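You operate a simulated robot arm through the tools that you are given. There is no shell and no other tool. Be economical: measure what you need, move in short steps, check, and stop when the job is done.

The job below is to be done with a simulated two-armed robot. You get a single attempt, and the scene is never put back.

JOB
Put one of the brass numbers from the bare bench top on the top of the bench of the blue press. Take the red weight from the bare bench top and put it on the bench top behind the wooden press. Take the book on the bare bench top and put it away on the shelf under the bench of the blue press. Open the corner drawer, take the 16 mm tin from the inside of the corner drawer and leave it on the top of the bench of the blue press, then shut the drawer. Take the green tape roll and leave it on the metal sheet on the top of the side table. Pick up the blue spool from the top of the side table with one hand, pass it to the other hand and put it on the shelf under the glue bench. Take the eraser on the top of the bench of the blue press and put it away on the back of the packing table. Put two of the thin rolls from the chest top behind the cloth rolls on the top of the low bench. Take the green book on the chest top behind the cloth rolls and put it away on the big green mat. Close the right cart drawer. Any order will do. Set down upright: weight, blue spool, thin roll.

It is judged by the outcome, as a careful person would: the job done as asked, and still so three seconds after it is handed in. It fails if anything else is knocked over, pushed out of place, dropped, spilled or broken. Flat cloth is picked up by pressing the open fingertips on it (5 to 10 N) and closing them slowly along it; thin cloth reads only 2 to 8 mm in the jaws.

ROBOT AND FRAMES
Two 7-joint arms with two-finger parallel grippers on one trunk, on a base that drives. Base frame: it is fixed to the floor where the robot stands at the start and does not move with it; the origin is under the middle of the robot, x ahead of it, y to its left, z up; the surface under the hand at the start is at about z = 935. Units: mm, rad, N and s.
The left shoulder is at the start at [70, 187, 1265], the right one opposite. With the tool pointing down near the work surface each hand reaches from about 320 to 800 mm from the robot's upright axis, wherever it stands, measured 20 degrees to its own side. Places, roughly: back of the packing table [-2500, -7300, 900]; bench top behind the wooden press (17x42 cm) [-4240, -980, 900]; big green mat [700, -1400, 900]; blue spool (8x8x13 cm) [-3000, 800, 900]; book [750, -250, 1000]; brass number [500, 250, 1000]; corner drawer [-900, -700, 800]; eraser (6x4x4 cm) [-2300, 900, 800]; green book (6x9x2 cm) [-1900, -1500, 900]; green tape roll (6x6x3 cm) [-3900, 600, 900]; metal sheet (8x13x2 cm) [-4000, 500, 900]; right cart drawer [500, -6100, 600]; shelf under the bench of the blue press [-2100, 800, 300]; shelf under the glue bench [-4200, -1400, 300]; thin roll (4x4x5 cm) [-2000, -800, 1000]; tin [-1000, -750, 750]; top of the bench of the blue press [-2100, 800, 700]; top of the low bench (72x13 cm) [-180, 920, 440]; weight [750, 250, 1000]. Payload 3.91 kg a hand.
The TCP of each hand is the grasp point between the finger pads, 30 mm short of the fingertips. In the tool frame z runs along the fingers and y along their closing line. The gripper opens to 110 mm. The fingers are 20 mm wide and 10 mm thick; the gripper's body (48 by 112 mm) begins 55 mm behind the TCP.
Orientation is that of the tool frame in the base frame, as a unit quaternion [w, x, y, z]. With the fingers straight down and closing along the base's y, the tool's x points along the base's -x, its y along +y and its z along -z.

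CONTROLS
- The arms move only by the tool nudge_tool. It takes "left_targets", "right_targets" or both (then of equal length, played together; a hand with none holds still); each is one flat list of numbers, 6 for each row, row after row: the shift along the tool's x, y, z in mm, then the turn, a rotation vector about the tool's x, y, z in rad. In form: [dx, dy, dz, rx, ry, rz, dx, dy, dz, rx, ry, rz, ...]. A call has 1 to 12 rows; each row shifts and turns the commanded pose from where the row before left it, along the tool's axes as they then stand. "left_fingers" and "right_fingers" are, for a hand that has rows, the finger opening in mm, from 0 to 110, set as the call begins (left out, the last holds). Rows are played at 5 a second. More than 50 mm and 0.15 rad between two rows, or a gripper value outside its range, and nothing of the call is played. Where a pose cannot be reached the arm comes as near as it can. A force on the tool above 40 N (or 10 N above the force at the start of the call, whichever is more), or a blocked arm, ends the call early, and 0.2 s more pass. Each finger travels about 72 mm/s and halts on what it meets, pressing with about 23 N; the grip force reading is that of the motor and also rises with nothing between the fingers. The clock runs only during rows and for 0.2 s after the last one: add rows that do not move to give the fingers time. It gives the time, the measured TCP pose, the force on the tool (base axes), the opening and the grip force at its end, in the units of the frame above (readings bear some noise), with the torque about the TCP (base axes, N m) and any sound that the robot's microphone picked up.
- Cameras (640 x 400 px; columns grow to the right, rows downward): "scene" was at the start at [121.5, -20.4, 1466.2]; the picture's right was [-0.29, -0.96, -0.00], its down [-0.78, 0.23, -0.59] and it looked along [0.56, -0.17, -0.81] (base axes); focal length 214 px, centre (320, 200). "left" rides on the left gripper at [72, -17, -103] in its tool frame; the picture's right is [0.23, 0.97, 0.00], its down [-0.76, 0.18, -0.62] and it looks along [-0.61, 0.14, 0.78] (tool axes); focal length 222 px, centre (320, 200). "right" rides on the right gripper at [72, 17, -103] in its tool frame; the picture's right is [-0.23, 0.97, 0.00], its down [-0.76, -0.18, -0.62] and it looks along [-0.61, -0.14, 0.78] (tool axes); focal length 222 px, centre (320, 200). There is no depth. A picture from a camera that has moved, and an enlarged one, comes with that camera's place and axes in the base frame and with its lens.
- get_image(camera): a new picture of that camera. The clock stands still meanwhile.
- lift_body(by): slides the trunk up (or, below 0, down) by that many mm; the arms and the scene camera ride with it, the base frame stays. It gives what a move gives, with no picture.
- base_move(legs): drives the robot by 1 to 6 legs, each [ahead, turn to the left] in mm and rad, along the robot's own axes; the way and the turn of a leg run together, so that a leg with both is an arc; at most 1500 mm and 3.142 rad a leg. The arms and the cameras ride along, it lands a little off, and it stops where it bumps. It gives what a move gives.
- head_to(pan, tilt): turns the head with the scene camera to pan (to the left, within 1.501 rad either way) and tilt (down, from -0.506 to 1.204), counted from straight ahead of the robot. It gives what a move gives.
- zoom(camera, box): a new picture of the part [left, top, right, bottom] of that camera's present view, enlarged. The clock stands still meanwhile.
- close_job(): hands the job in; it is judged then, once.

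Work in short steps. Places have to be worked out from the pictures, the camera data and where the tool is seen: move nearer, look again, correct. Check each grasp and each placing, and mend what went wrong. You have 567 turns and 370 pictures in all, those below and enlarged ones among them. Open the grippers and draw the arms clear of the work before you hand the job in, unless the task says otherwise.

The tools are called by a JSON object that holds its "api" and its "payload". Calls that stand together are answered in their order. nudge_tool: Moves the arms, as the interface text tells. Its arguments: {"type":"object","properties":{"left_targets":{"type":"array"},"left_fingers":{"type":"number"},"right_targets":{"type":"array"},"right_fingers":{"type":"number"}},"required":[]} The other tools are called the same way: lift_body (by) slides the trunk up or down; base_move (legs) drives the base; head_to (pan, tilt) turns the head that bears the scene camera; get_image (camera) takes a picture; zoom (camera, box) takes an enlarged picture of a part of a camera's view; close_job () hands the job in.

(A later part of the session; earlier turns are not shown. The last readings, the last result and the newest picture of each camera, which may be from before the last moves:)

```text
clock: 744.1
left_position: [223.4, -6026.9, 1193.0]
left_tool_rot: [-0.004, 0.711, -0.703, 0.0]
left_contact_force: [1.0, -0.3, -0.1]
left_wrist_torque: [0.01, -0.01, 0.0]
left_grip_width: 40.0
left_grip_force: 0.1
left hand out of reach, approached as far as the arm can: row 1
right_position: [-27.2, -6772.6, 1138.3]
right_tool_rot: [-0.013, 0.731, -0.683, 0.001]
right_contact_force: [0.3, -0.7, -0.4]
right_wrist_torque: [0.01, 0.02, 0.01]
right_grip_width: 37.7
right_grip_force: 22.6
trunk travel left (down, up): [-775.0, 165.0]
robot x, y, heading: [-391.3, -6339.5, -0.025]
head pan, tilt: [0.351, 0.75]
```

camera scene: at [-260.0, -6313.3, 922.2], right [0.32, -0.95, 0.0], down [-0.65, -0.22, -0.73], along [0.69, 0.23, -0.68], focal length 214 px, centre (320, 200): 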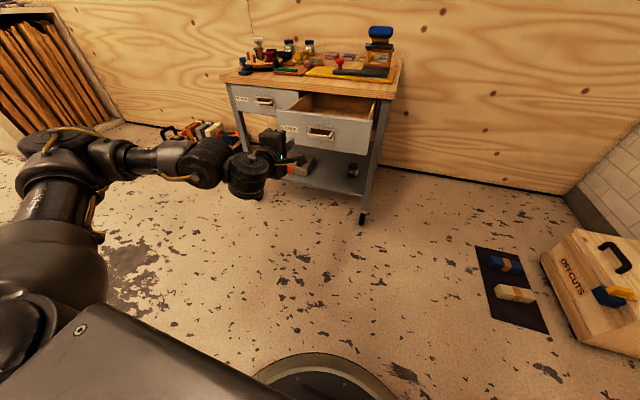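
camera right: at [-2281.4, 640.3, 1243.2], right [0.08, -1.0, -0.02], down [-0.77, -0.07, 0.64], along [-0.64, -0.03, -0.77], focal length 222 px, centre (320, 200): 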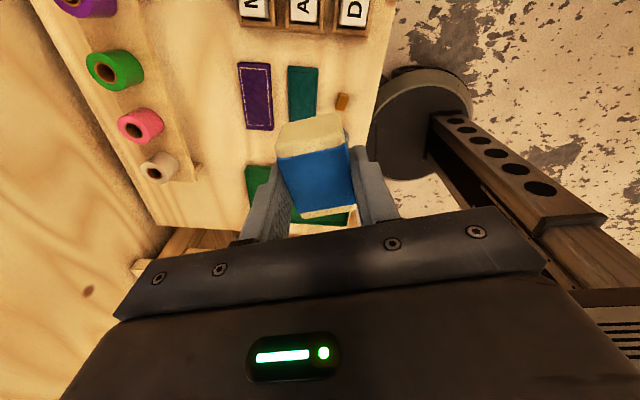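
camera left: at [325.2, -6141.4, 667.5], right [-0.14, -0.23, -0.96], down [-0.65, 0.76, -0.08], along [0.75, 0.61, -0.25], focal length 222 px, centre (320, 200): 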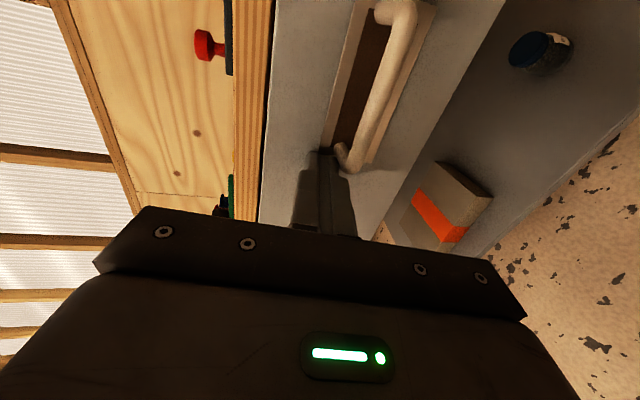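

The fingertip had caught the handle's end and drew the drawer open again on backing out. I redo it, pushing on the plain face well left of the handle (y≈-6025).

{"api": "lift_body", "payload": {"by": -400}}

{"api": "lift_body", "payload": {"by": -160}}

{"api": "nudge_tool", "payload": {"left_targets": [0, 0, 0, 0.143, 0, 0, 0, 0, 0, 0.143, 0, 0, 0, 0, 0, 0.143, 0, 0, 0, 0, 0, 0.143, 0, 0, 0, 0, 0, 0.143, 0, 0, 0, 0, 0, 0.143, 0, 0, 0, 0, 0, 0.143, 0, 0, 0, 0, 0, 0.143, 0, 0, 0, 0, 0, 0.143, 0, 0, 0, 0, 0, 0.143, 0, 0, 0, 0, 0, 0.141, 0, 0], "left_fingers": 0}}

{"api": "get_image", "payload": {"camera": "left"}}

{"api": "zoom", "payload": {"camera": "scene", "box": [180, 60, 420, 240]}}

```text
clock: 747.9
left_position: [222.2, -6025.5, 791.3]
left_tool_rot: [-0.004, 0.712, -0.703, 0.001]
left_contact_force: [0.4, 0.3, -0.2]
left_wrist_torque: [0.0, 0.0, -0.02]
left_grip_width: 39.9
left_grip_force: 0.0
right_position: [-30.8, -6770.7, 739.7]
right_tool_rot: [-0.013, 0.73, -0.683, 0.003]
right_contact_force: [-1.1, -0.7, 0.1]
right_wrist_torque: [-0.02, -0.02, -0.02]
right_grip_width: 37.8
right_grip_force: 22.8
trunk travel left (down, up): [-375.0, 565.0]
robot x, y, heading: [-389.1, -6339.2, -0.03]
head pan, tilt: [0.351, 0.75]
```

```text
clock: 749.8
left_position: [222.7, -6024.1, 631.3]
left_tool_rot: [-0.004, 0.711, -0.703, 0.001]
left_contact_force: [-1.1, 0.0, 1.4]
left_wrist_torque: [-0.04, 0.0, 0.01]
left_grip_width: 40.0
left_grip_force: 0.1
right_position: [-29.2, -6771.8, 579.5]
right_tool_rot: [-0.013, 0.73, -0.684, 0.002]
right_contact_force: [0.2, 0.0, -0.5]
right_wrist_torque: [0.01, -0.03, 0.0]
right_grip_width: 37.4
right_grip_force: 22.7
trunk travel left (down, up): [-215.0, 725.0]
robot x, y, heading: [-393.2, -6339.3, -0.03]
head pan, tilt: [0.351, 0.75]
```

```text
clock: 752.2
left_position: [222.9, -6024.4, 633.7]
left_tool_rot: [-0.457, 0.546, -0.541, 0.448]
left_contact_force: [-0.1, 0.6, -0.2]
left_wrist_torque: [0.0, 0.03, -0.05]
left_grip_width: 0.0
left_grip_force: 22.7
left hand out of reach, approached as far as the arm can: row 11
right_position: [-29.2, -6770.6, 580.0]
right_tool_rot: [-0.013, 0.73, -0.683, 0.002]
right_contact_force: [-0.5, 0.7, -1.1]
right_wrist_torque: [-0.01, 0.0, 0.01]
right_grip_width: 37.9
right_grip_force: 23.0
trunk travel left (down, up): [-215.0, 725.0]
robot x, y, heading: [-390.0, -6337.5, -0.029]
head pan, tilt: [0.351, 0.75]
```

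```text
151 pictures are left
camera left: at [124.3, -6098.0, 667.6], right [-0.17, -0.23, -0.96], down [-0.66, 0.75, -0.06], along [0.73, 0.62, -0.28], focal length 222 px, centre (320, 200)
```

left: 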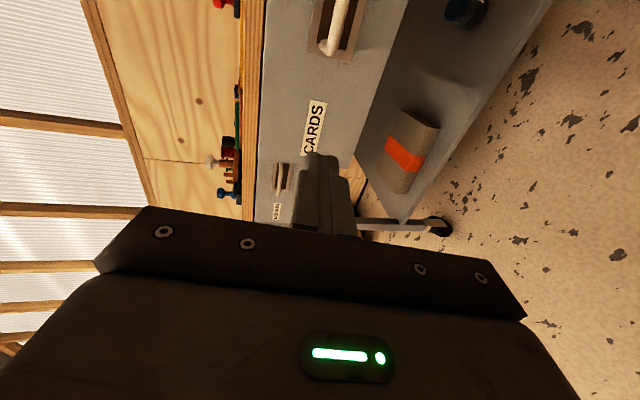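

```text
2.22 times, centred on (300, 150) of scene
camera zoom: at [-259.7, -6312.9, 921.2], right [0.32, -0.95, 0.0], down [-0.65, -0.22, -0.73], along [0.69, 0.23, -0.68], focal length 477 px, centre (364, 311)
```

zoom: 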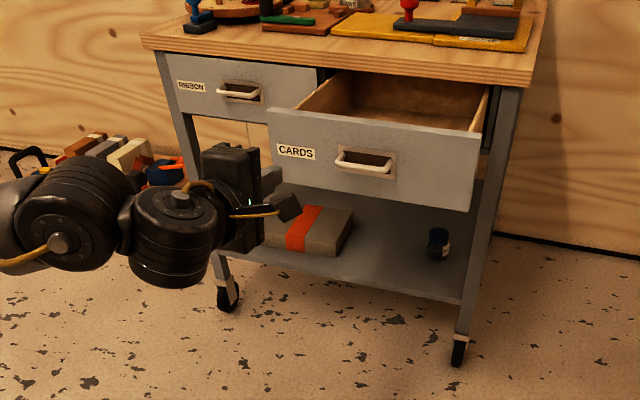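

Drawer face now at x≈356, z centre ≈605; handle's left end y≈-6063. Lower 25 and push at y≈-6023.

{"api": "lift_body", "payload": {"by": -25}}

{"api": "base_move", "payload": {"legs": [[200, 0]]}}

{"api": "zoom", "payload": {"camera": "scene", "box": [180, 60, 420, 240]}}

{"api": "get_image", "payload": {"camera": "left"}}

```text
clock: 752.9
left_position: [221.5, -6024.3, 607.5]
left_tool_rot: [-0.456, 0.546, -0.541, 0.448]
left_contact_force: [-0.4, -0.7, -0.5]
left_wrist_torque: [0.02, -0.01, -0.01]
left_grip_width: 0.0
left_grip_force: 23.3
right_position: [-30.0, -6771.8, 555.2]
right_tool_rot: [-0.013, 0.729, -0.684, 0.003]
right_contact_force: [0.0, -0.9, -1.0]
right_wrist_torque: [0.01, -0.02, 0.02]
right_grip_width: 37.6
right_grip_force: 22.8
trunk travel left (down, up): [-190.0, 750.0]
robot x, y, heading: [-389.5, -6338.6, -0.028]
head pan, tilt: [0.351, 0.75]
```

```text
clock: 754.5
left_position: [422.1, -6027.5, 608.7]
left_tool_rot: [-0.458, 0.547, -0.54, 0.447]
left_contact_force: [-0.2, 0.5, 0.1]
left_wrist_torque: [0.01, -0.02, 0.0]
left_grip_width: 0.0
left_grip_force: 23.3
right_position: [172.7, -6775.7, 553.5]
right_tool_rot: [-0.012, 0.731, -0.682, 0.002]
right_contact_force: [0.1, 0.0, -1.1]
right_wrist_torque: [0.03, 0.0, -0.01]
right_grip_width: 37.7
right_grip_force: 22.4
trunk travel left (down, up): [-190.0, 750.0]
robot x, y, heading: [-190.0, -6338.9, -0.028]
head pan, tilt: [0.351, 0.75]
```

```text
2.22 times, centred on (300, 150) of scene
camera zoom: at [-58.7, -6318.2, 896.1], right [0.32, -0.95, 0.0], down [-0.65, -0.22, -0.73], along [0.69, 0.23, -0.68], focal length 477 px, centre (364, 311)
```

zoom: 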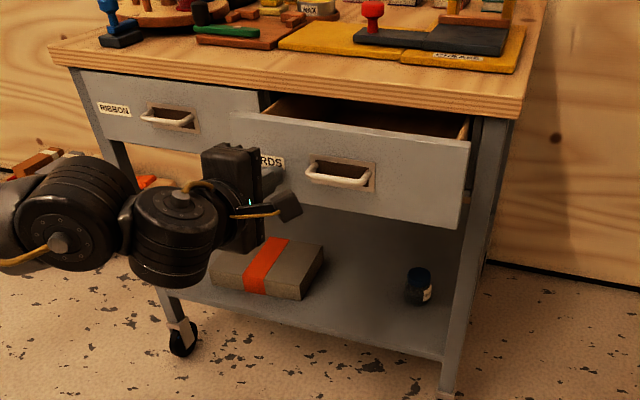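

```text
148 pictures are left
camera left: at [324.6, -6102.2, 642.5], right [-0.17, -0.23, -0.96], down [-0.66, 0.75, -0.06], along [0.73, 0.62, -0.28], focal length 222 px, centre (320, 200)
```

left: 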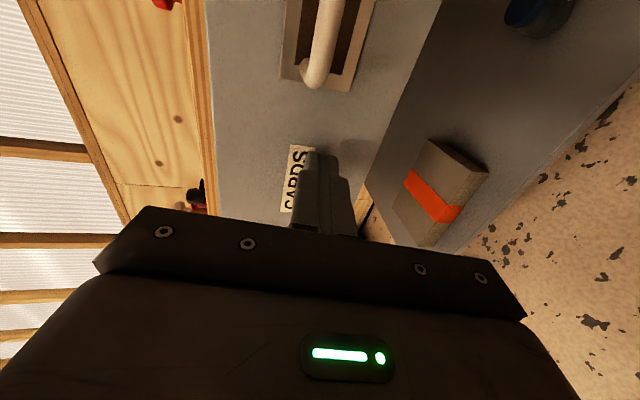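

Clear of the handle. Keep pushing.

{"api": "base_move", "payload": {"legs": [[60, 0]]}}

{"api": "zoom", "payload": {"camera": "scene", "box": [180, 60, 420, 240]}}

```text
clock: 755.4
left_position: [480.9, -6027.7, 607.5]
left_tool_rot: [-0.457, 0.547, -0.54, 0.447]
left_contact_force: [0.7, -0.3, -0.7]
left_wrist_torque: [-0.02, 0.01, 0.0]
left_grip_width: 0.3
left_grip_force: 22.9
right_position: [232.5, -6776.0, 554.2]
right_tool_rot: [-0.013, 0.732, -0.681, 0.002]
right_contact_force: [0.0, 0.2, -1.2]
right_wrist_torque: [-0.04, -0.02, -0.01]
right_grip_width: 37.4
right_grip_force: 22.9
trunk travel left (down, up): [-190.0, 750.0]
robot x, y, heading: [-132.5, -6344.6, -0.025]
head pan, tilt: [0.351, 0.75]
```

```text
2.22 times, centred on (300, 150) of scene
camera zoom: at [-0.2, -6319.5, 896.1], right [0.32, -0.95, 0.0], down [-0.65, -0.22, -0.73], along [0.69, 0.23, -0.68], focal length 477 px, centre (364, 311)
```

zoom: 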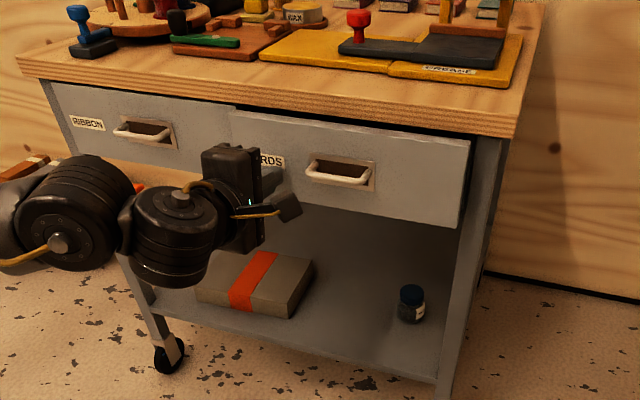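

Almost shut; push with the arm until it resists.

{"api": "nudge_tool", "payload": {"left_targets": [0, 0, 8, 0, 0, 0, 0, 0, 8, 0, 0, 0, 0, 0, 6, 0, 0, 0, 0, 0, 6, 0, 0, 0, 0, 0, 5, 0, 0, 0]}}

{"api": "zoom", "payload": {"camera": "scene", "box": [180, 60, 420, 240]}}

```text
clock: 756.6
left_position: [512.5, -6027.0, 601.9]
left_tool_rot: [-0.459, 0.547, -0.538, 0.447]
left_contact_force: [-0.2, 0.0, -0.3]
left_wrist_torque: [-0.01, -0.01, 0.0]
left_grip_width: 0.0
left_grip_force: 23.1
right_position: [231.7, -6776.2, 554.3]
right_tool_rot: [-0.013, 0.732, -0.681, 0.003]
right_contact_force: [-0.4, 0.5, -1.4]
right_wrist_torque: [0.0, -0.01, 0.0]
right_grip_width: 37.5
right_grip_force: 23.1
trunk travel left (down, up): [-190.0, 750.0]
robot x, y, heading: [-129.2, -6343.9, -0.024]
head pan, tilt: [0.351, 0.75]
```

```text
2.22 times, centred on (300, 150) of scene
camera zoom: at [-0.4, -6319.5, 896.2], right [0.32, -0.95, 0.0], down [-0.65, -0.22, -0.73], along [0.69, 0.23, -0.68], focal length 477 px, centre (364, 311)
```

zoom: 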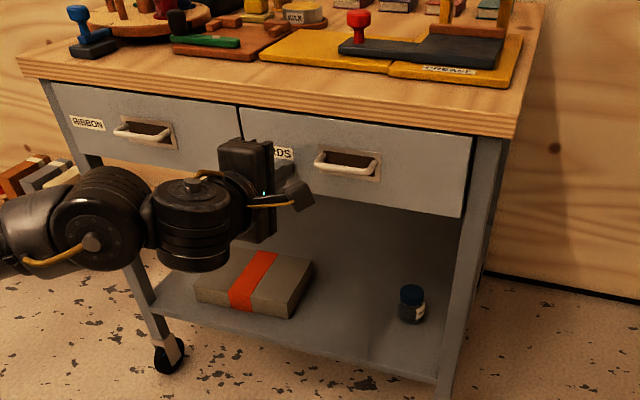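

{"api": "nudge_tool", "payload": {"left_targets": [0, 0, 4, 0, 0, 0, 0, 0, 4, 0, 0, 0, 0, 0, 4, 0, 0, 0]}}

```text
clock: 757.2
left_position: [513.7, -6027.5, 601.6]
left_tool_rot: [-0.458, 0.546, -0.54, 0.447]
left_contact_force: [-17.9, 2.0, 4.4]
left_wrist_torque: [-0.01, -0.22, -0.02]
left_grip_width: 0.3
left_grip_force: 23.5
right_position: [231.1, -6775.3, 554.7]
right_tool_rot: [-0.014, 0.733, -0.68, 0.003]
right_contact_force: [0.2, 0.2, -0.7]
right_wrist_torque: [-0.01, -0.03, 0.0]
right_grip_width: 37.6
right_grip_force: 23.1
trunk travel left (down, up): [-190.0, 750.0]
robot x, y, heading: [-128.4, -6342.9, -0.022]
head pan, tilt: [0.351, 0.75]
stopped in row 2 (left hand): the force on the tool passed its limit at 46 N (the readings are from after the stop); the commanded pose is now the measured one
```

Stop reached at 46 N. Draw the arm straight back a little, check, then reverse.

{"api": "nudge_tool", "payload": {"left_targets": [0, 0, -10, 0, 0, 0, 0, 0, -15, 0, 0, 0]}}

{"api": "base_move", "payload": {"legs": [[-200, 0]]}}

{"api": "zoom", "payload": {"camera": "scene", "box": [180, 60, 420, 240]}}

```text
clock: 757.8
left_position: [490.7, -6028.3, 604.5]
left_tool_rot: [-0.457, 0.546, -0.542, 0.446]
left_contact_force: [0.3, 0.3, 0.6]
left_wrist_torque: [-0.04, 0.0, -0.01]
left_grip_width: 0.0
left_grip_force: 23.1
right_position: [233.0, -6775.4, 554.0]
right_tool_rot: [-0.012, 0.732, -0.681, 0.002]
right_contact_force: [-0.9, 0.1, -1.0]
right_wrist_torque: [0.01, 0.01, 0.03]
right_grip_width: 37.5
right_grip_force: 22.3
trunk travel left (down, up): [-190.0, 750.0]
robot x, y, heading: [-130.2, -6345.0, -0.022]
head pan, tilt: [0.351, 0.75]
```

```text
clock: 759.4
left_position: [293.7, -6024.1, 604.3]
left_tool_rot: [-0.456, 0.546, -0.542, 0.447]
left_contact_force: [-0.3, 0.4, 0.3]
left_wrist_torque: [0.02, -0.02, 0.01]
left_grip_width: 0.0
left_grip_force: 23.0
right_position: [33.3, -6771.8, 554.1]
right_tool_rot: [-0.014, 0.732, -0.681, 0.002]
right_contact_force: [-0.8, 0.7, -0.8]
right_wrist_torque: [0.04, 0.02, -0.01]
right_grip_width: 37.8
right_grip_force: 23.3
trunk travel left (down, up): [-190.0, 750.0]
robot x, y, heading: [-330.7, -6335.1, -0.027]
head pan, tilt: [0.351, 0.75]
```

```text
2.22 times, centred on (300, 150) of scene
camera zoom: at [-199.8, -6315.0, 896.2], right [0.32, -0.95, 0.0], down [-0.65, -0.22, -0.73], along [0.69, 0.24, -0.68], focal length 477 px, centre (364, 311)
```

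zoom: 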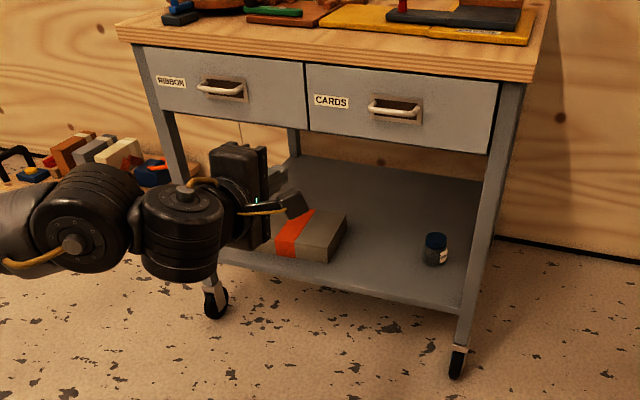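

The drawer stays shut now. Restore the left hand and trunk, then go to the packing table.

{"api": "lift_body", "payload": {"by": 400}}

{"api": "lift_body", "payload": {"by": 185}}

{"api": "nudge_tool", "payload": {"left_targets": [-8, 0, 0, -0.143, 0, 0, -8, 0, 0, -0.143, 0, 0, 0, 0, 0, -0.143, 0, 0, 0, 0, 0, -0.143, 0, 0, 0, 0, 0, -0.143, 0, 0, 0, 0, 0, -0.143, 0, 0, 0, 0, 0, -0.143, 0, 0, 0, 0, 0, -0.143, 0, 0, 0, 0, 0, -0.143, 0, 0, 0, 0, 0, -0.1, 0, 0], "left_fingers": 40}}

{"api": "base_move", "payload": {"legs": [[-300, 0], [0, -2.2]]}}

{"api": "head_to", "payload": {"pan": 0, "tilt": 0.4}}

{"api": "get_image", "payload": {"camera": "scene"}}

```text
clock: 763.2
left_position: [292.4, -6024.2, 1002.7]
left_tool_rot: [-0.456, 0.546, -0.542, 0.447]
left_contact_force: [0.0, -0.1, 0.5]
left_wrist_torque: [0.01, -0.01, 0.05]
left_grip_width: 0.1
left_grip_force: 23.2
right_position: [32.3, -6772.5, 954.3]
right_tool_rot: [-0.013, 0.732, -0.681, 0.003]
right_contact_force: [0.5, 0.4, -0.7]
right_wrist_torque: [0.02, 0.0, -0.03]
right_grip_width: 37.7
right_grip_force: 22.9
trunk travel left (down, up): [-590.0, 350.0]
robot x, y, heading: [-328.9, -6339.8, -0.023]
head pan, tilt: [0.351, 0.75]
```

```text
clock: 765.2
left_position: [293.5, -6024.3, 1189.2]
left_tool_rot: [-0.457, 0.546, -0.543, 0.446]
left_contact_force: [-0.9, 0.0, 0.5]
left_wrist_torque: [-0.02, -0.03, 0.01]
left_grip_width: 0.0
left_grip_force: 23.1
right_position: [34.3, -6771.8, 1139.0]
right_tool_rot: [-0.013, 0.732, -0.682, 0.002]
right_contact_force: [0.0, 0.3, -1.1]
right_wrist_torque: [-0.01, 0.01, 0.02]
right_grip_width: 37.7
right_grip_force: 22.8
trunk travel left (down, up): [-775.0, 165.0]
robot x, y, heading: [-329.5, -6339.3, -0.02]
head pan, tilt: [0.351, 0.75]
```

```text
clock: 767.4
left_position: [294.2, -6009.6, 1189.1]
left_tool_rot: [-0.002, 0.712, -0.702, -0.003]
left_contact_force: [0.9, -0.7, -0.8]
left_wrist_torque: [-0.03, -0.04, -0.02]
left_grip_width: 40.1
left_grip_force: 0.1
right_position: [32.9, -6773.7, 1138.5]
right_tool_rot: [-0.013, 0.732, -0.681, 0.001]
right_contact_force: [-0.2, 0.0, -0.9]
right_wrist_torque: [0.01, -0.01, -0.01]
right_grip_width: 37.7
right_grip_force: 23.3
trunk travel left (down, up): [-775.0, 165.0]
robot x, y, heading: [-325.3, -6338.5, -0.027]
head pan, tilt: [0.351, 0.75]
```

```text
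clock: 774.7
left_position: [-716.2, -7036.8, 1188.9]
left_tool_rot: [0.003, 0.294, 0.956, -0.001]
left_contact_force: [0.1, 0.3, -0.8]
left_wrist_torque: [0.0, -0.03, 0.03]
left_grip_width: 39.8
left_grip_force: 0.1
right_position: [-1191.5, -6385.5, 1139.3]
right_tool_rot: [0.003, 0.266, 0.964, -0.013]
right_contact_force: [-0.2, 0.1, -1.3]
right_wrist_torque: [-0.01, -0.01, 0.0]
right_grip_width: 37.4
right_grip_force: 23.2
trunk travel left (down, up): [-775.0, 165.0]
robot x, y, heading: [-630.4, -6332.2, -2.2]
head pan, tilt: [0.351, 0.75]
```

```text
clock: 775.5
left_position: [-716.2, -7037.1, 1188.2]
left_tool_rot: [0.004, 0.293, 0.956, -0.001]
left_contact_force: [-0.2, 1.2, 0.1]
left_wrist_torque: [0.02, -0.03, 0.01]
left_grip_width: 40.0
left_grip_force: 0.0
right_position: [-1191.4, -6385.5, 1138.7]
right_tool_rot: [0.003, 0.266, 0.964, -0.013]
right_contact_force: [-0.1, -0.7, -1.3]
right_wrist_torque: [0.05, -0.02, 0.0]
right_grip_width: 37.5
right_grip_force: 22.4
trunk travel left (down, up): [-775.0, 165.0]
robot x, y, heading: [-631.2, -6333.4, -2.203]
head pan, tilt: [0.0, 0.4]
```

```text
144 pictures are left
camera scene: at [-715.1, -6449.4, 1512.2], right [-0.81, 0.59, 0.0], down [0.23, 0.31, -0.92], along [-0.54, -0.74, -0.39], focal length 214 px, centre (320, 200)
```

scene: 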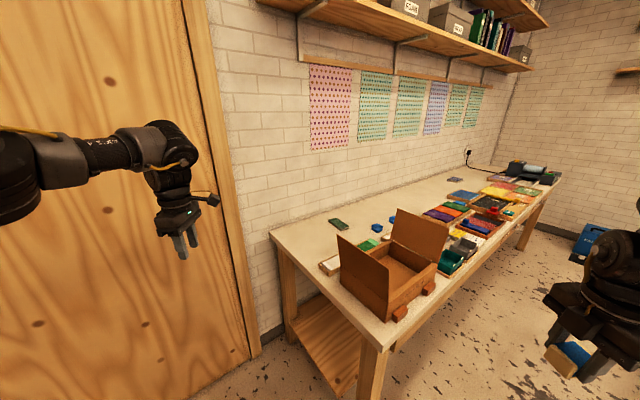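

The packing table runs x −1080…≈−3600, y −6680…−7414; its back strip is free. I'll reach the back strip from the table's near end. First retract the left hand, then move to about (-740,-6900).

{"api": "nudge_tool", "payload": {"left_targets": [0, 36, 0, 0, 0, 0, 0, 36, 0, 0, 0, 0, 0, 36, 0, 0, 0, 0, 0, 36, 0, 0, 0, 0, 0, 36, 0, 0, 0, 0, 0, 36, 0, 0, 0, 0, 0, 36, 0, 0, 0, 0]}}

{"api": "base_move", "payload": {"legs": [[0, 0.44], [575, 0]]}}

{"api": "base_move", "payload": {"legs": [[0, -0.115]]}}

{"api": "head_to", "payload": {"pan": -0.7, "tilt": 0.7}}

{"api": "get_image", "payload": {"camera": "scene"}}

{"api": "get_image", "payload": {"camera": "right"}}

```text
clock: 777.1
left_position: [-571.6, -6826.5, 1191.0]
left_tool_rot: [0.004, 0.294, 0.956, -0.002]
left_contact_force: [0.3, -0.3, 0.3]
left_wrist_torque: [0.01, -0.02, 0.04]
left_grip_width: 40.1
left_grip_force: 0.0
right_position: [-1190.7, -6385.1, 1140.6]
right_tool_rot: [0.003, 0.267, 0.964, -0.012]
right_contact_force: [0.1, -0.5, 0.3]
right_wrist_torque: [0.01, -0.02, -0.01]
right_grip_width: 37.6
right_grip_force: 22.7
trunk travel left (down, up): [-775.0, 165.0]
robot x, y, heading: [-629.8, -6334.2, -2.202]
head pan, tilt: [0.0, 0.4]
```

```text
clock: 779.7
left_position: [-382.7, -6826.9, 1190.5]
left_tool_rot: [0.004, 0.079, 0.997, -0.001]
left_contact_force: [-0.3, 0.1, 0.3]
left_wrist_torque: [-0.03, 0.0, 0.04]
left_grip_width: 39.8
left_grip_force: 0.1
right_position: [-1131.0, -6683.8, 1139.8]
right_tool_rot: [0.004, 0.051, 0.999, 0.0]
right_contact_force: [-0.7, 7.0, -5.1]
right_wrist_torque: [0.28, -0.02, -0.07]
right_grip_width: 37.3
right_grip_force: 23.2
trunk travel left (down, up): [-775.0, 165.0]
robot x, y, heading: [-644.9, -6404.5, -1.767]
head pan, tilt: [0.0, 0.4]
stopped in leg 2: the force on the tool passed its limit at 83 N (the readings are from after the stop); the commanded pose is now the measured one
```

```text
clock: 780.6
left_position: [-431.5, -6855.4, 1189.3]
left_tool_rot: [0.002, 0.136, 0.991, 0.0]
left_contact_force: [-0.6, -0.4, -0.2]
left_wrist_torque: [0.04, -0.01, -0.01]
left_grip_width: 39.8
left_grip_force: 0.1
right_position: [-1159.9, -6629.2, 1139.6]
right_tool_rot: [0.004, 0.108, 0.994, 0.0]
right_contact_force: [0.2, -0.5, -1.4]
right_wrist_torque: [-0.01, -0.02, 0.01]
right_grip_width: 37.4
right_grip_force: 22.9
trunk travel left (down, up): [-775.0, 165.0]
robot x, y, heading: [-646.8, -6404.9, -1.877]
head pan, tilt: [0.0, 0.4]
```

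```text
clock: 781.7
left_position: [-432.9, -6854.6, 1189.8]
left_tool_rot: [0.003, 0.136, 0.991, 0.0]
left_contact_force: [0.7, 0.3, -0.2]
left_wrist_torque: [-0.02, 0.02, 0.01]
left_grip_width: 40.2
left_grip_force: 0.0
right_position: [-1158.7, -6627.8, 1140.5]
right_tool_rot: [0.005, 0.108, 0.994, -0.002]
right_contact_force: [0.0, -0.1, -0.6]
right_wrist_torque: [0.01, 0.0, 0.0]
right_grip_width: 37.4
right_grip_force: 23.0
trunk travel left (down, up): [-775.0, 165.0]
robot x, y, heading: [-645.5, -6410.9, -1.881]
head pan, tilt: [-0.7, 0.7]
```

```text
143 pictures are left
camera scene: at [-730.7, -6499.1, 1485.5], right [-0.53, 0.85, 0.0], down [0.54, 0.34, -0.77], along [-0.65, -0.41, -0.64], focal length 214 px, centre (320, 200)
```

scene: 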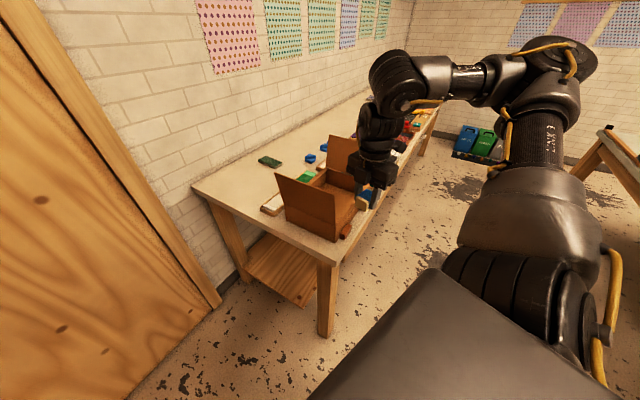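

```text
142 pictures are left
camera right: at [-1228.8, -6597.4, 1243.0], right [0.43, 0.9, 0.0], down [0.7, -0.33, 0.63], along [0.57, -0.27, -0.78], focal length 222 px, centre (320, 200)
```

right: 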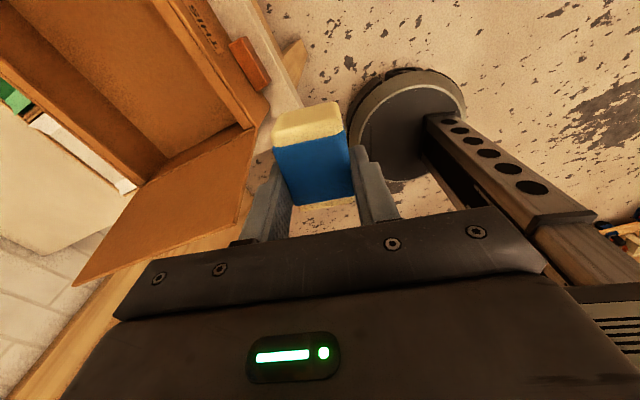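

The right hand brushed the open box's flap (it stands to z≈1130). I inspect the box.

{"api": "zoom", "payload": {"camera": "scene", "box": [180, 110, 420, 290]}}

```text
2.22 times, centred on (300, 200) of scene
camera zoom: at [-730.7, -6499.1, 1485.5], right [-0.53, 0.85, 0.0], down [0.54, 0.34, -0.77], along [-0.65, -0.41, -0.64], focal length 477 px, centre (364, 200)
```

zoom: 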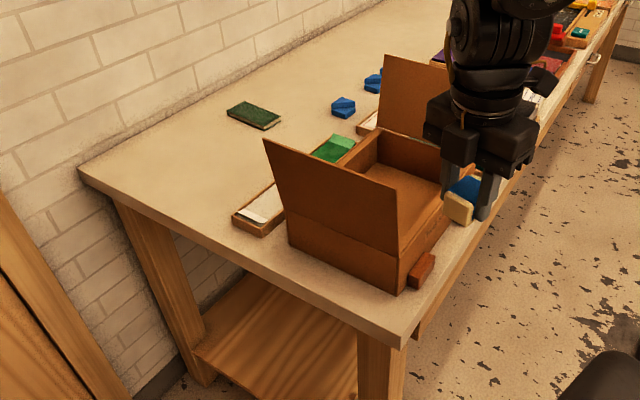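

The box hasn't shifted visibly. I raise the right hand 100 mm for clearance and continue beside the table's end.

{"api": "nudge_tool", "payload": {"right_targets": [0, 0, -25, 0, 0, 0, 0, 0, -25, 0, 0, 0, 0, 0, -25, 0, 0, 0, 0, 0, -25, 0, 0, 0]}}

{"api": "base_move", "payload": {"legs": [[0, 0.12], [300, 0]]}}

{"api": "get_image", "payload": {"camera": "scene"}}

```text
clock: 782.7
left_position: [-432.5, -6853.6, 1189.4]
left_tool_rot: [0.004, 0.136, 0.991, 0.0]
left_contact_force: [0.8, 0.2, -0.5]
left_wrist_torque: [0.01, 0.04, 0.02]
left_grip_width: 39.9
left_grip_force: 0.1
right_position: [-1161.1, -6629.4, 1241.7]
right_tool_rot: [0.005, 0.108, 0.994, -0.002]
right_contact_force: [-0.6, -0.3, -1.2]
right_wrist_torque: [0.01, -0.03, 0.02]
right_grip_width: 37.4
right_grip_force: 23.3
trunk travel left (down, up): [-775.0, 165.0]
robot x, y, heading: [-647.0, -6408.7, -1.885]
head pan, tilt: [-0.7, 0.7]
```

```text
clock: 785.3
left_position: [-438.3, -7117.5, 1191.4]
left_tool_rot: [0.003, 0.077, 0.997, -0.001]
left_contact_force: [-0.7, 0.4, -0.1]
left_wrist_torque: [-0.06, -0.01, 0.01]
left_grip_width: 40.1
left_grip_force: 0.0
right_position: [-1188.1, -6978.8, 1240.4]
right_tool_rot: [0.005, 0.049, 0.999, -0.002]
right_contact_force: [0.0, -0.2, -0.2]
right_wrist_torque: [-0.02, -0.02, 0.04]
right_grip_width: 37.3
right_grip_force: 23.1
trunk travel left (down, up): [-775.0, 165.0]
robot x, y, heading: [-704.1, -6694.5, -1.759]
head pan, tilt: [-0.7, 0.7]
```

```text
140 pictures are left
camera scene: at [-776.2, -6798.6, 1485.6], right [-0.63, 0.78, 0.0], down [0.5, 0.4, -0.77], along [-0.59, -0.48, -0.64], focal length 214 px, centre (320, 200)
```

scene: 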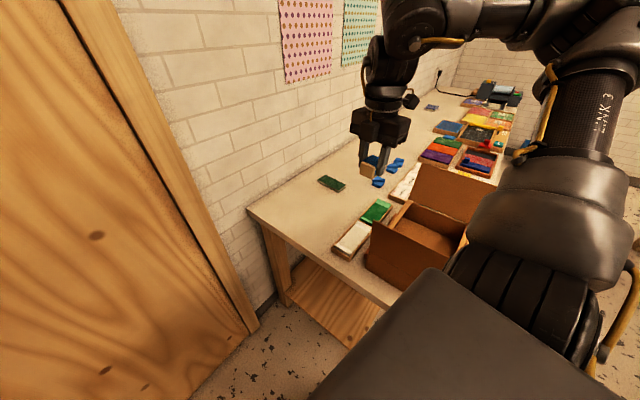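

Free back strip between the table's end and the green block: target ≈(-1262,-7295). Continue forward 195 and square up.

{"api": "base_move", "payload": {"legs": [[195, 0], [0, -0.117]]}}

{"api": "get_image", "payload": {"camera": "right"}}

```text
clock: 787.4
left_position: [-523.3, -7336.5, 1189.3]
left_tool_rot: [0.003, 0.136, 0.991, 0.0]
left_contact_force: [0.1, -0.9, -0.2]
left_wrist_torque: [-0.02, 0.03, 0.02]
left_grip_width: 40.2
left_grip_force: 0.0
right_position: [-1252.1, -7111.9, 1242.1]
right_tool_rot: [0.003, 0.107, 0.994, -0.002]
right_contact_force: [0.1, -0.6, -1.9]
right_wrist_torque: [0.02, 0.03, -0.01]
right_grip_width: 37.7
right_grip_force: 23.2
trunk travel left (down, up): [-775.0, 165.0]
robot x, y, heading: [-738.3, -6891.1, -1.884]
head pan, tilt: [-0.7, 0.7]
```

```text
139 pictures are left
camera right: at [-1322.3, -7080.4, 1344.8], right [0.43, 0.9, 0.0], down [0.7, -0.33, 0.63], along [0.57, -0.27, -0.78], focal length 222 px, centre (320, 200)
```

right: 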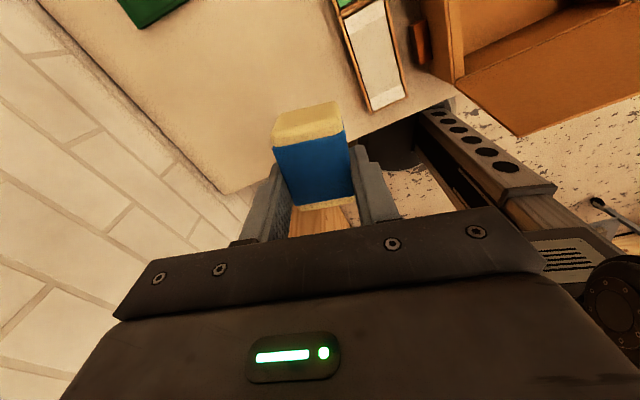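

Move the eraser to the back strip and lower.

{"api": "nudge_tool", "payload": {"right_targets": [-6, -36.6, 15, 0, 0, 0, -6, -36.6, 15, 0, 0, 0, -6, -36.6, 15, 0, 0, 0, -6, -36.6, 15, 0, 0, 0, -6, -36.6, 15, 0, 0, 0]}}

{"api": "get_image", "payload": {"camera": "right"}}

{"api": "get_image", "payload": {"camera": "scene"}}

```text
clock: 788.6
left_position: [-525.7, -7339.9, 1189.0]
left_tool_rot: [0.003, 0.136, 0.991, 0.0]
left_contact_force: [-0.6, -1.2, 0.0]
left_wrist_torque: [-0.02, 0.0, -0.01]
left_grip_width: 39.9
left_grip_force: 0.0
right_position: [-1263.6, -7302.8, 1165.5]
right_tool_rot: [0.004, 0.108, 0.994, 0.0]
right_contact_force: [-1.0, -0.4, -0.9]
right_wrist_torque: [0.01, -0.01, 0.0]
right_grip_width: 37.6
right_grip_force: 23.0
trunk travel left (down, up): [-775.0, 165.0]
robot x, y, heading: [-739.6, -6888.9, -1.88]
head pan, tilt: [-0.7, 0.7]
```

```text
138 pictures are left
camera right: at [-1333.2, -7270.9, 1267.8], right [0.43, 0.9, 0.0], down [0.7, -0.34, 0.63], along [0.57, -0.27, -0.78], focal length 222 px, centre (320, 200)
```

right: 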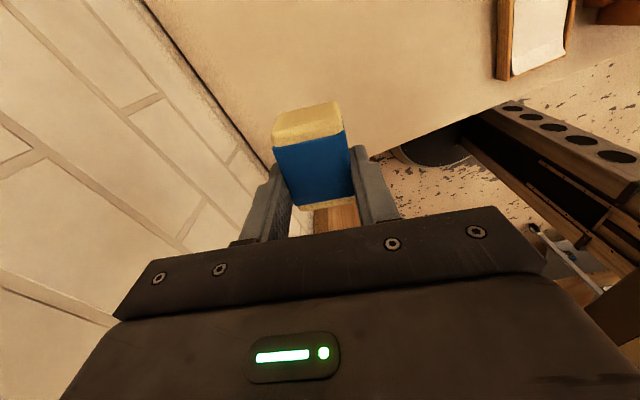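

```text
137 pictures are left
camera scene: at [-824.2, -6984.9, 1485.2], right [-0.53, 0.85, 0.0], down [0.54, 0.35, -0.76], along [-0.65, -0.41, -0.64], focal length 214 px, centre (320, 200)
```

scene: 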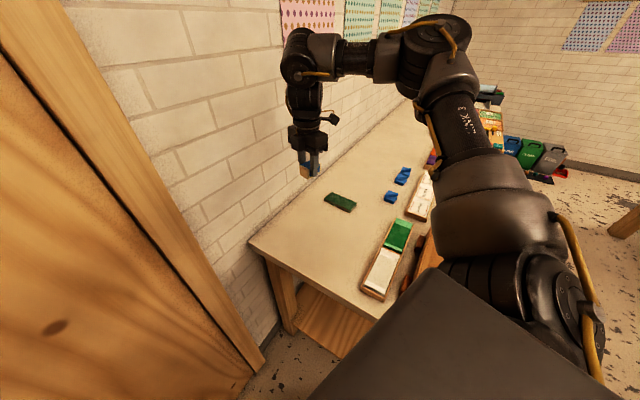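

Shift 50 mm further in, lower the trunk 130 and approach.

{"api": "nudge_tool", "payload": {"right_targets": [25, -5, 0, 0, 0, 0, 24, -5, 0, 0, 0, 0]}}

{"api": "lift_body", "payload": {"by": -140}}

{"api": "nudge_tool", "payload": {"right_targets": [0, 0, 30, 0, 0, 0, 0, 0, 25, 0, 0, 0]}}

{"api": "get_image", "payload": {"camera": "right"}}

```text
clock: 789.2
left_position: [-526.7, -7338.1, 1190.6]
left_tool_rot: [0.004, 0.135, 0.991, 0.0]
left_contact_force: [-0.1, -0.5, 0.2]
left_wrist_torque: [0.01, -0.01, 0.0]
left_grip_width: 40.2
left_grip_force: 0.1
right_position: [-1315.2, -7298.8, 1165.5]
right_tool_rot: [0.005, 0.108, 0.994, 0.0]
right_contact_force: [-0.7, -0.4, -0.2]
right_wrist_torque: [0.01, 0.02, -0.03]
right_grip_width: 37.3
right_grip_force: 23.1
trunk travel left (down, up): [-775.0, 165.0]
robot x, y, heading: [-737.6, -6888.9, -1.88]
head pan, tilt: [-0.7, 0.7]
```

```text
clock: 790.9
left_position: [-526.7, -7338.0, 1050.3]
left_tool_rot: [0.004, 0.136, 0.991, -0.001]
left_contact_force: [0.1, 0.1, -0.4]
left_wrist_torque: [-0.03, -0.02, -0.01]
left_grip_width: 39.8
left_grip_force: 0.1
right_position: [-1314.7, -7297.8, 1026.1]
right_tool_rot: [0.006, 0.108, 0.994, -0.001]
right_contact_force: [0.1, -0.1, 0.3]
right_wrist_torque: [0.02, -0.03, 0.02]
right_grip_width: 37.5
right_grip_force: 23.4
trunk travel left (down, up): [-635.0, 305.0]
robot x, y, heading: [-740.8, -6894.2, -1.881]
head pan, tilt: [-0.7, 0.7]
```

```text
clock: 791.5
left_position: [-527.5, -7336.3, 1049.9]
left_tool_rot: [0.003, 0.136, 0.991, -0.001]
left_contact_force: [0.0, 1.2, 0.3]
left_wrist_torque: [0.01, -0.01, 0.0]
left_grip_width: 40.0
left_grip_force: 0.1
right_position: [-1314.9, -7298.3, 969.7]
right_tool_rot: [0.005, 0.107, 0.994, -0.001]
right_contact_force: [-0.2, 0.2, -1.2]
right_wrist_torque: [-0.01, -0.06, -0.02]
right_grip_width: 37.6
right_grip_force: 23.0
trunk travel left (down, up): [-635.0, 305.0]
robot x, y, heading: [-742.3, -6885.7, -1.879]
head pan, tilt: [-0.7, 0.7]
```

```text
136 pictures are left
camera right: at [-1383.8, -7266.4, 1073.2], right [0.43, 0.9, 0.0], down [0.7, -0.33, 0.63], along [0.57, -0.27, -0.78], focal length 222 px, centre (320, 200)
```

right: 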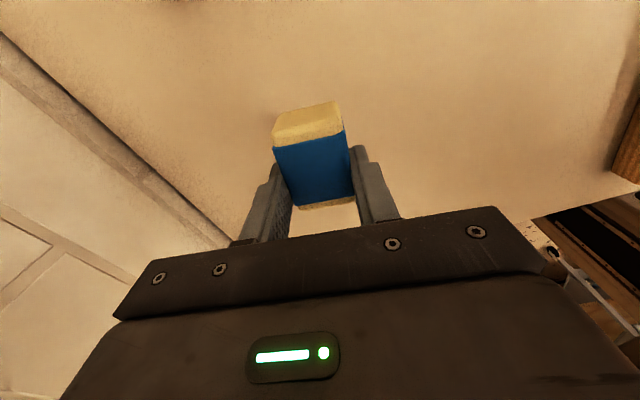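

Lower in small steps to contact.

{"api": "nudge_tool", "payload": {"right_targets": [0, 0, 12, 0, 0, 0, 0, 0, 6, 0, 0, 0, 0, 0, 5, 0, 0, 0, 0, 0, 4, 0, 0, 0]}}

{"api": "nudge_tool", "payload": {"right_targets": [0, 0, 3, 0, 0, 0, 0, 0, 3, 0, 0, 0, 0, 0, 3, 0, 0, 0, 0, 0, 3, 0, 0, 0]}}

```text
clock: 792.5
left_position: [-525.9, -7336.3, 1049.8]
left_tool_rot: [0.004, 0.137, 0.991, 0.0]
left_contact_force: [-0.7, 0.6, -0.1]
left_wrist_torque: [0.02, -0.02, -0.02]
left_grip_width: 40.1
left_grip_force: 0.0
right_position: [-1312.4, -7298.3, 942.8]
right_tool_rot: [0.005, 0.108, 0.994, -0.001]
right_contact_force: [-0.8, -0.5, -1.0]
right_wrist_torque: [0.01, 0.03, 0.0]
right_grip_width: 37.6
right_grip_force: 22.8
trunk travel left (down, up): [-635.0, 305.0]
robot x, y, heading: [-738.6, -6888.2, -1.885]
head pan, tilt: [-0.7, 0.7]
```

```text
clock: 793.5
left_position: [-521.7, -7335.9, 1049.6]
left_tool_rot: [0.002, 0.135, 0.991, -0.001]
left_contact_force: [0.1, 0.1, -0.6]
left_wrist_torque: [0.0, 0.02, -0.02]
left_grip_width: 40.0
left_grip_force: 0.1
right_position: [-1310.6, -7300.0, 934.6]
right_tool_rot: [0.003, 0.107, 0.994, -0.002]
right_contact_force: [0.5, -0.6, -0.3]
right_wrist_torque: [0.0, -0.03, 0.01]
right_grip_width: 37.6
right_grip_force: 22.7
trunk travel left (down, up): [-635.0, 305.0]
robot x, y, heading: [-740.2, -6890.3, -1.877]
head pan, tilt: [-0.7, 0.7]
```

{"api": "nudge_tool", "payload": {"right_targets": [0, 0, 3, 0, 0, 0, 0, 0, 3, 0, 0, 0]}}

```text
clock: 794.1
left_position: [-521.1, -7336.8, 1049.7]
left_tool_rot: [0.001, 0.134, 0.991, -0.001]
left_contact_force: [-0.5, 0.5, -0.1]
left_wrist_torque: [0.0, 0.0, 0.0]
left_grip_width: 40.1
left_grip_force: 0.1
right_position: [-1308.5, -7299.2, 930.0]
right_tool_rot: [0.001, 0.107, 0.994, -0.002]
right_contact_force: [0.6, 0.0, -1.5]
right_wrist_torque: [-0.01, -0.02, 0.01]
right_grip_width: 37.4
right_grip_force: 23.2
trunk travel left (down, up): [-635.0, 305.0]
robot x, y, heading: [-739.0, -6892.6, -1.881]
head pan, tilt: [-0.7, 0.7]
```

The base seems to react (drift without tool force) — perhaps the arm touches something. I look before going on.

{"api": "get_image", "payload": {"camera": "scene"}}

{"api": "head_to", "payload": {"pan": -1.3, "tilt": 0.7}}

{"api": "get_image", "payload": {"camera": "scene"}}

```text
135 pictures are left
camera scene: at [-817.0, -6981.8, 1347.0], right [-0.53, 0.85, 0.0], down [0.54, 0.34, -0.77], along [-0.65, -0.41, -0.64], focal length 214 px, centre (320, 200)
```

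scene: 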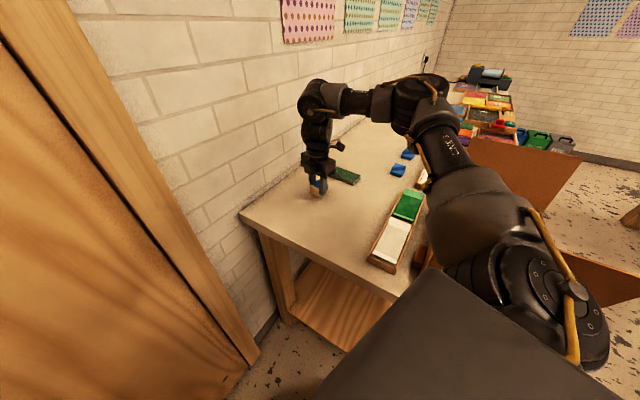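

```text
clock: 795.1
left_position: [-520.2, -7338.1, 1048.8]
left_tool_rot: [0.0, 0.135, 0.991, 0.0]
left_contact_force: [0.1, -0.5, -0.5]
left_wrist_torque: [0.0, -0.02, 0.05]
left_grip_width: 39.9
left_grip_force: 0.0
right_position: [-1306.5, -7300.2, 929.5]
right_tool_rot: [0.001, 0.107, 0.994, -0.002]
right_contact_force: [-0.4, -0.5, -1.3]
right_wrist_torque: [0.01, -0.02, 0.0]
right_grip_width: 37.5
right_grip_force: 23.0
trunk travel left (down, up): [-635.0, 305.0]
robot x, y, heading: [-738.5, -6893.4, -1.88]
head pan, tilt: [-1.3, 0.7]
```

```text
134 pictures are left
camera scene: at [-828.7, -6934.0, 1346.3], right [0.04, 1.0, 0.0], down [0.64, -0.02, -0.77], along [-0.77, 0.03, -0.64], focal length 214 px, centre (320, 200)
```

scene: 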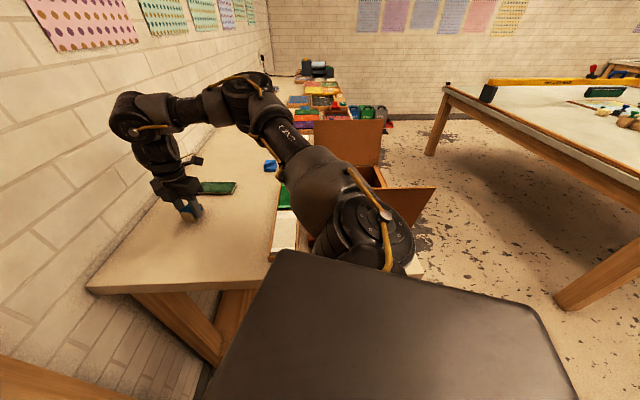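

The upper arm is leaning on the box. I raise the hand and trunk right away.

{"api": "nudge_tool", "payload": {"right_targets": [0, 0, -25, 0, 0, 0, 0, 0, -30, 0, 0, 0, 0, 0, -30, 0, 0, 0]}}

{"api": "lift_body", "payload": {"by": 140}}

{"api": "get_image", "payload": {"camera": "scene"}}

```text
clock: 795.9
left_position: [-526.6, -7336.3, 1048.9]
left_tool_rot: [0.004, 0.135, 0.991, -0.001]
left_contact_force: [0.0, -0.5, 0.4]
left_wrist_torque: [0.01, 0.0, -0.01]
left_grip_width: 39.4
left_grip_force: 0.1
right_position: [-1313.4, -7298.7, 1008.8]
right_tool_rot: [0.005, 0.108, 0.994, -0.002]
right_contact_force: [0.3, -1.1, -0.7]
right_wrist_torque: [0.0, -0.02, 0.01]
right_grip_width: 37.7
right_grip_force: 22.8
trunk travel left (down, up): [-635.0, 305.0]
robot x, y, heading: [-735.9, -6891.9, -1.884]
head pan, tilt: [-1.3, 0.7]
```

```text
clock: 797.6
left_position: [-526.5, -7335.9, 1191.1]
left_tool_rot: [0.003, 0.134, 0.991, -0.001]
left_contact_force: [-0.2, -0.4, 0.3]
left_wrist_torque: [0.04, 0.01, 0.02]
left_grip_width: 40.0
left_grip_force: 0.0
right_position: [-1314.9, -7300.1, 1150.2]
right_tool_rot: [0.005, 0.107, 0.994, -0.002]
right_contact_force: [-0.3, -0.5, -0.9]
right_wrist_torque: [0.02, -0.01, 0.0]
right_grip_width: 37.6
right_grip_force: 23.1
trunk travel left (down, up): [-775.0, 165.0]
robot x, y, heading: [-735.7, -6889.5, -1.881]
head pan, tilt: [-1.3, 0.7]
```

```text
133 pictures are left
camera scene: at [-837.8, -6933.3, 1485.4], right [0.04, 1.0, 0.0], down [0.64, -0.02, -0.76], along [-0.76, 0.03, -0.64], focal length 214 px, centre (320, 200)
```

scene: 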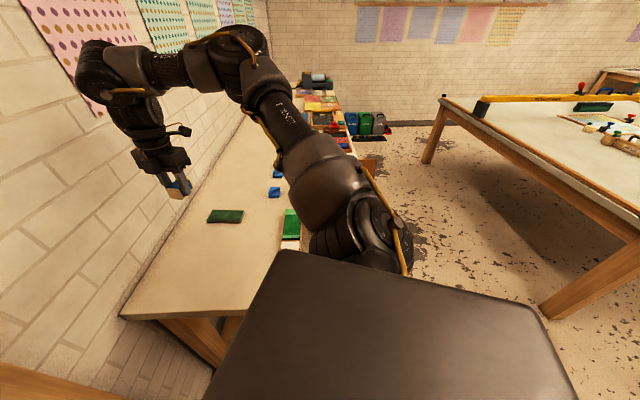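

Keep the trunk high this time and lower only the hand.

{"api": "nudge_tool", "payload": {"right_targets": [0, 0, 40, 0, 0, 0, 0, 0, 40, 0, 0, 0, 0, 0, 40, 0, 0, 0, 0, 0, 40, 0, 0, 0]}}

{"api": "get_image", "payload": {"camera": "scene"}}

```text
clock: 798.6
left_position: [-529.2, -7337.6, 1189.8]
left_tool_rot: [0.005, 0.136, 0.991, 0.0]
left_contact_force: [0.1, 0.3, -0.1]
left_wrist_torque: [-0.01, 0.02, 0.01]
left_grip_width: 39.9
left_grip_force: 0.0
right_position: [-1313.9, -7300.3, 988.4]
right_tool_rot: [0.006, 0.107, 0.994, -0.001]
right_contact_force: [-0.1, -1.0, -0.7]
right_wrist_torque: [0.01, -0.01, 0.0]
right_grip_width: 38.1
right_grip_force: 23.0
trunk travel left (down, up): [-775.0, 165.0]
robot x, y, heading: [-741.7, -6892.0, -1.881]
head pan, tilt: [-1.3, 0.7]
```

```text
132 pictures are left
camera scene: at [-839.8, -6934.2, 1485.3], right [0.04, 1.0, 0.0], down [0.64, -0.02, -0.76], along [-0.76, 0.03, -0.65], focal length 214 px, centre (320, 200)
```

scene: 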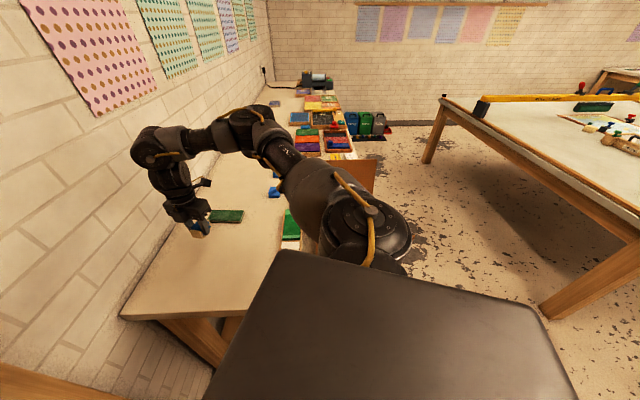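

Fine so far. Continue gently.

{"api": "nudge_tool", "payload": {"right_targets": [0, 0, 20, 0, 0, 0, 0, 0, 15, 0, 0, 0, 0, 0, 8, 0, 0, 0]}}

{"api": "nudge_tool", "payload": {"right_targets": [0, 0, 4, 0, 0, 0, 0, 0, 4, 0, 0, 0, 0, 0, 3, 0, 0, 0]}}

```text
clock: 799.4
left_position: [-526.4, -7336.9, 1188.9]
left_tool_rot: [0.003, 0.136, 0.991, 0.0]
left_contact_force: [0.0, -0.5, 0.1]
left_wrist_torque: [-0.01, -0.01, -0.02]
left_grip_width: 39.9
left_grip_force: 0.0
right_position: [-1313.5, -7299.5, 947.8]
right_tool_rot: [0.005, 0.107, 0.994, -0.001]
right_contact_force: [0.3, 0.5, -0.4]
right_wrist_torque: [0.03, 0.01, 0.02]
right_grip_width: 37.8
right_grip_force: 23.1
trunk travel left (down, up): [-775.0, 165.0]
robot x, y, heading: [-742.1, -6890.4, -1.882]
head pan, tilt: [-1.3, 0.7]
```

```text
clock: 800.2
left_position: [-527.7, -7337.3, 1190.2]
left_tool_rot: [0.004, 0.136, 0.991, -0.001]
left_contact_force: [0.0, 1.0, -0.9]
left_wrist_torque: [-0.02, -0.02, 0.02]
left_grip_width: 39.9
left_grip_force: 0.0
right_position: [-1313.0, -7300.8, 937.0]
right_tool_rot: [0.005, 0.107, 0.994, -0.001]
right_contact_force: [-0.4, 0.1, 0.6]
right_wrist_torque: [0.02, -0.07, -0.02]
right_grip_width: 37.5
right_grip_force: 23.3
trunk travel left (down, up): [-775.0, 165.0]
robot x, y, heading: [-741.2, -6887.8, -1.881]
head pan, tilt: [-1.3, 0.7]
```

{"api": "nudge_tool", "payload": {"right_targets": [0, 0, 3, 0, 0, 0, 0, 0, 3, 0, 0, 0, 0, 0, 3, 0, 0, 0]}}

```text
clock: 801.0
left_position: [-526.5, -7336.7, 1190.8]
left_tool_rot: [0.003, 0.136, 0.991, 0.001]
left_contact_force: [0.0, -0.1, -0.3]
left_wrist_torque: [0.03, 0.0, -0.02]
left_grip_width: 40.2
left_grip_force: 0.0
right_position: [-1312.1, -7299.2, 926.6]
right_tool_rot: [0.005, 0.108, 0.994, -0.001]
right_contact_force: [-0.4, 0.3, -0.5]
right_wrist_torque: [0.04, 0.01, 0.02]
right_grip_width: 37.5
right_grip_force: 22.6
trunk travel left (down, up): [-775.0, 165.0]
robot x, y, heading: [-739.6, -6892.5, -1.878]
head pan, tilt: [-1.3, 0.7]
```

{"api": "nudge_tool", "payload": {"right_targets": [0, 0, 4, 0, 0, 0, 0, 0, 4, 0, 0, 0, 0, 0, 4, 0, 0, 0, 0, 0, 3, 0, 0, 0]}}

```text
clock: 802.0
left_position: [-524.9, -7335.5, 1191.0]
left_tool_rot: [0.003, 0.136, 0.991, -0.001]
left_contact_force: [-0.7, -0.2, 0.5]
left_wrist_torque: [0.01, 0.01, -0.01]
left_grip_width: 39.7
left_grip_force: 0.0
right_position: [-1311.1, -7301.2, 915.1]
right_tool_rot: [0.005, 0.108, 0.994, -0.005]
right_contact_force: [-5.7, -0.1, 25.2]
right_wrist_torque: [0.36, -0.02, 0.12]
right_grip_width: 37.9
right_grip_force: 23.4
trunk travel left (down, up): [-775.0, 165.0]
robot x, y, heading: [-740.1, -6894.6, -1.879]
head pan, tilt: [-1.3, 0.7]
```

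Contact at z≈915. Ease, release and rise.

{"api": "nudge_tool", "payload": {"right_targets": [0, 0, -2, 0, 0, 0, 0, 0, 0, 0, 0, 0]}}

{"api": "nudge_tool", "payload": {"right_targets": [0, 0, 0, 0, 0, 0, 0, 0, 0, 0, 0, 0, 0, 0, -8, 0, 0, 0, 0, 0, -25, 0, 0, 0, 0, 0, -40, 0, 0, 0, 0, 0, -40, 0, 0, 0, 0, 0, -40, 0, 0, 0, 0, 0, -40, 0, 0, 0, 0, 0, -40, 0, 0, 0], "right_fingers": 62}}

{"api": "get_image", "payload": {"camera": "right"}}

```text
clock: 802.6
left_position: [-524.4, -7335.9, 1190.7]
left_tool_rot: [0.004, 0.134, 0.991, -0.002]
left_contact_force: [0.3, -0.2, 0.1]
left_wrist_torque: [0.03, -0.03, -0.01]
left_grip_width: 39.9
left_grip_force: 0.1
right_position: [-1310.7, -7300.9, 914.6]
right_tool_rot: [0.005, 0.107, 0.994, -0.002]
right_contact_force: [-1.3, -2.4, 14.6]
right_wrist_torque: [-0.09, -0.15, -0.02]
right_grip_width: 37.8
right_grip_force: 23.2
trunk travel left (down, up): [-775.0, 165.0]
robot x, y, heading: [-737.8, -6889.6, -1.877]
head pan, tilt: [-1.3, 0.7]
```

```text
clock: 804.6
left_position: [-526.2, -7337.0, 1190.5]
left_tool_rot: [0.003, 0.135, 0.991, 0.0]
left_contact_force: [0.7, 0.1, 1.2]
left_wrist_torque: [-0.01, 0.02, -0.01]
left_grip_width: 40.1
left_grip_force: 0.2
right_position: [-1313.4, -7299.4, 1148.3]
right_tool_rot: [0.005, 0.107, 0.994, -0.002]
right_contact_force: [0.5, 0.6, -0.3]
right_wrist_torque: [-0.01, 0.01, 0.02]
right_grip_width: 61.9
right_grip_force: 0.0
trunk travel left (down, up): [-775.0, 165.0]
robot x, y, heading: [-737.5, -6888.3, -1.875]
head pan, tilt: [-1.3, 0.7]
```

```text
131 pictures are left
camera right: at [-1382.4, -7267.6, 1251.0], right [0.43, 0.9, 0.0], down [0.7, -0.33, 0.63], along [0.57, -0.27, -0.78], focal length 222 px, centre (320, 200)
```

right: 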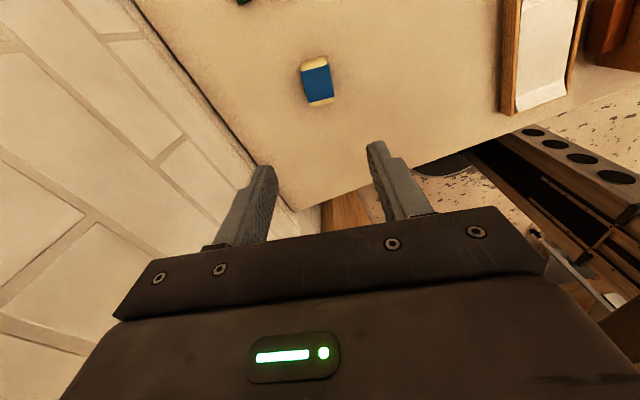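

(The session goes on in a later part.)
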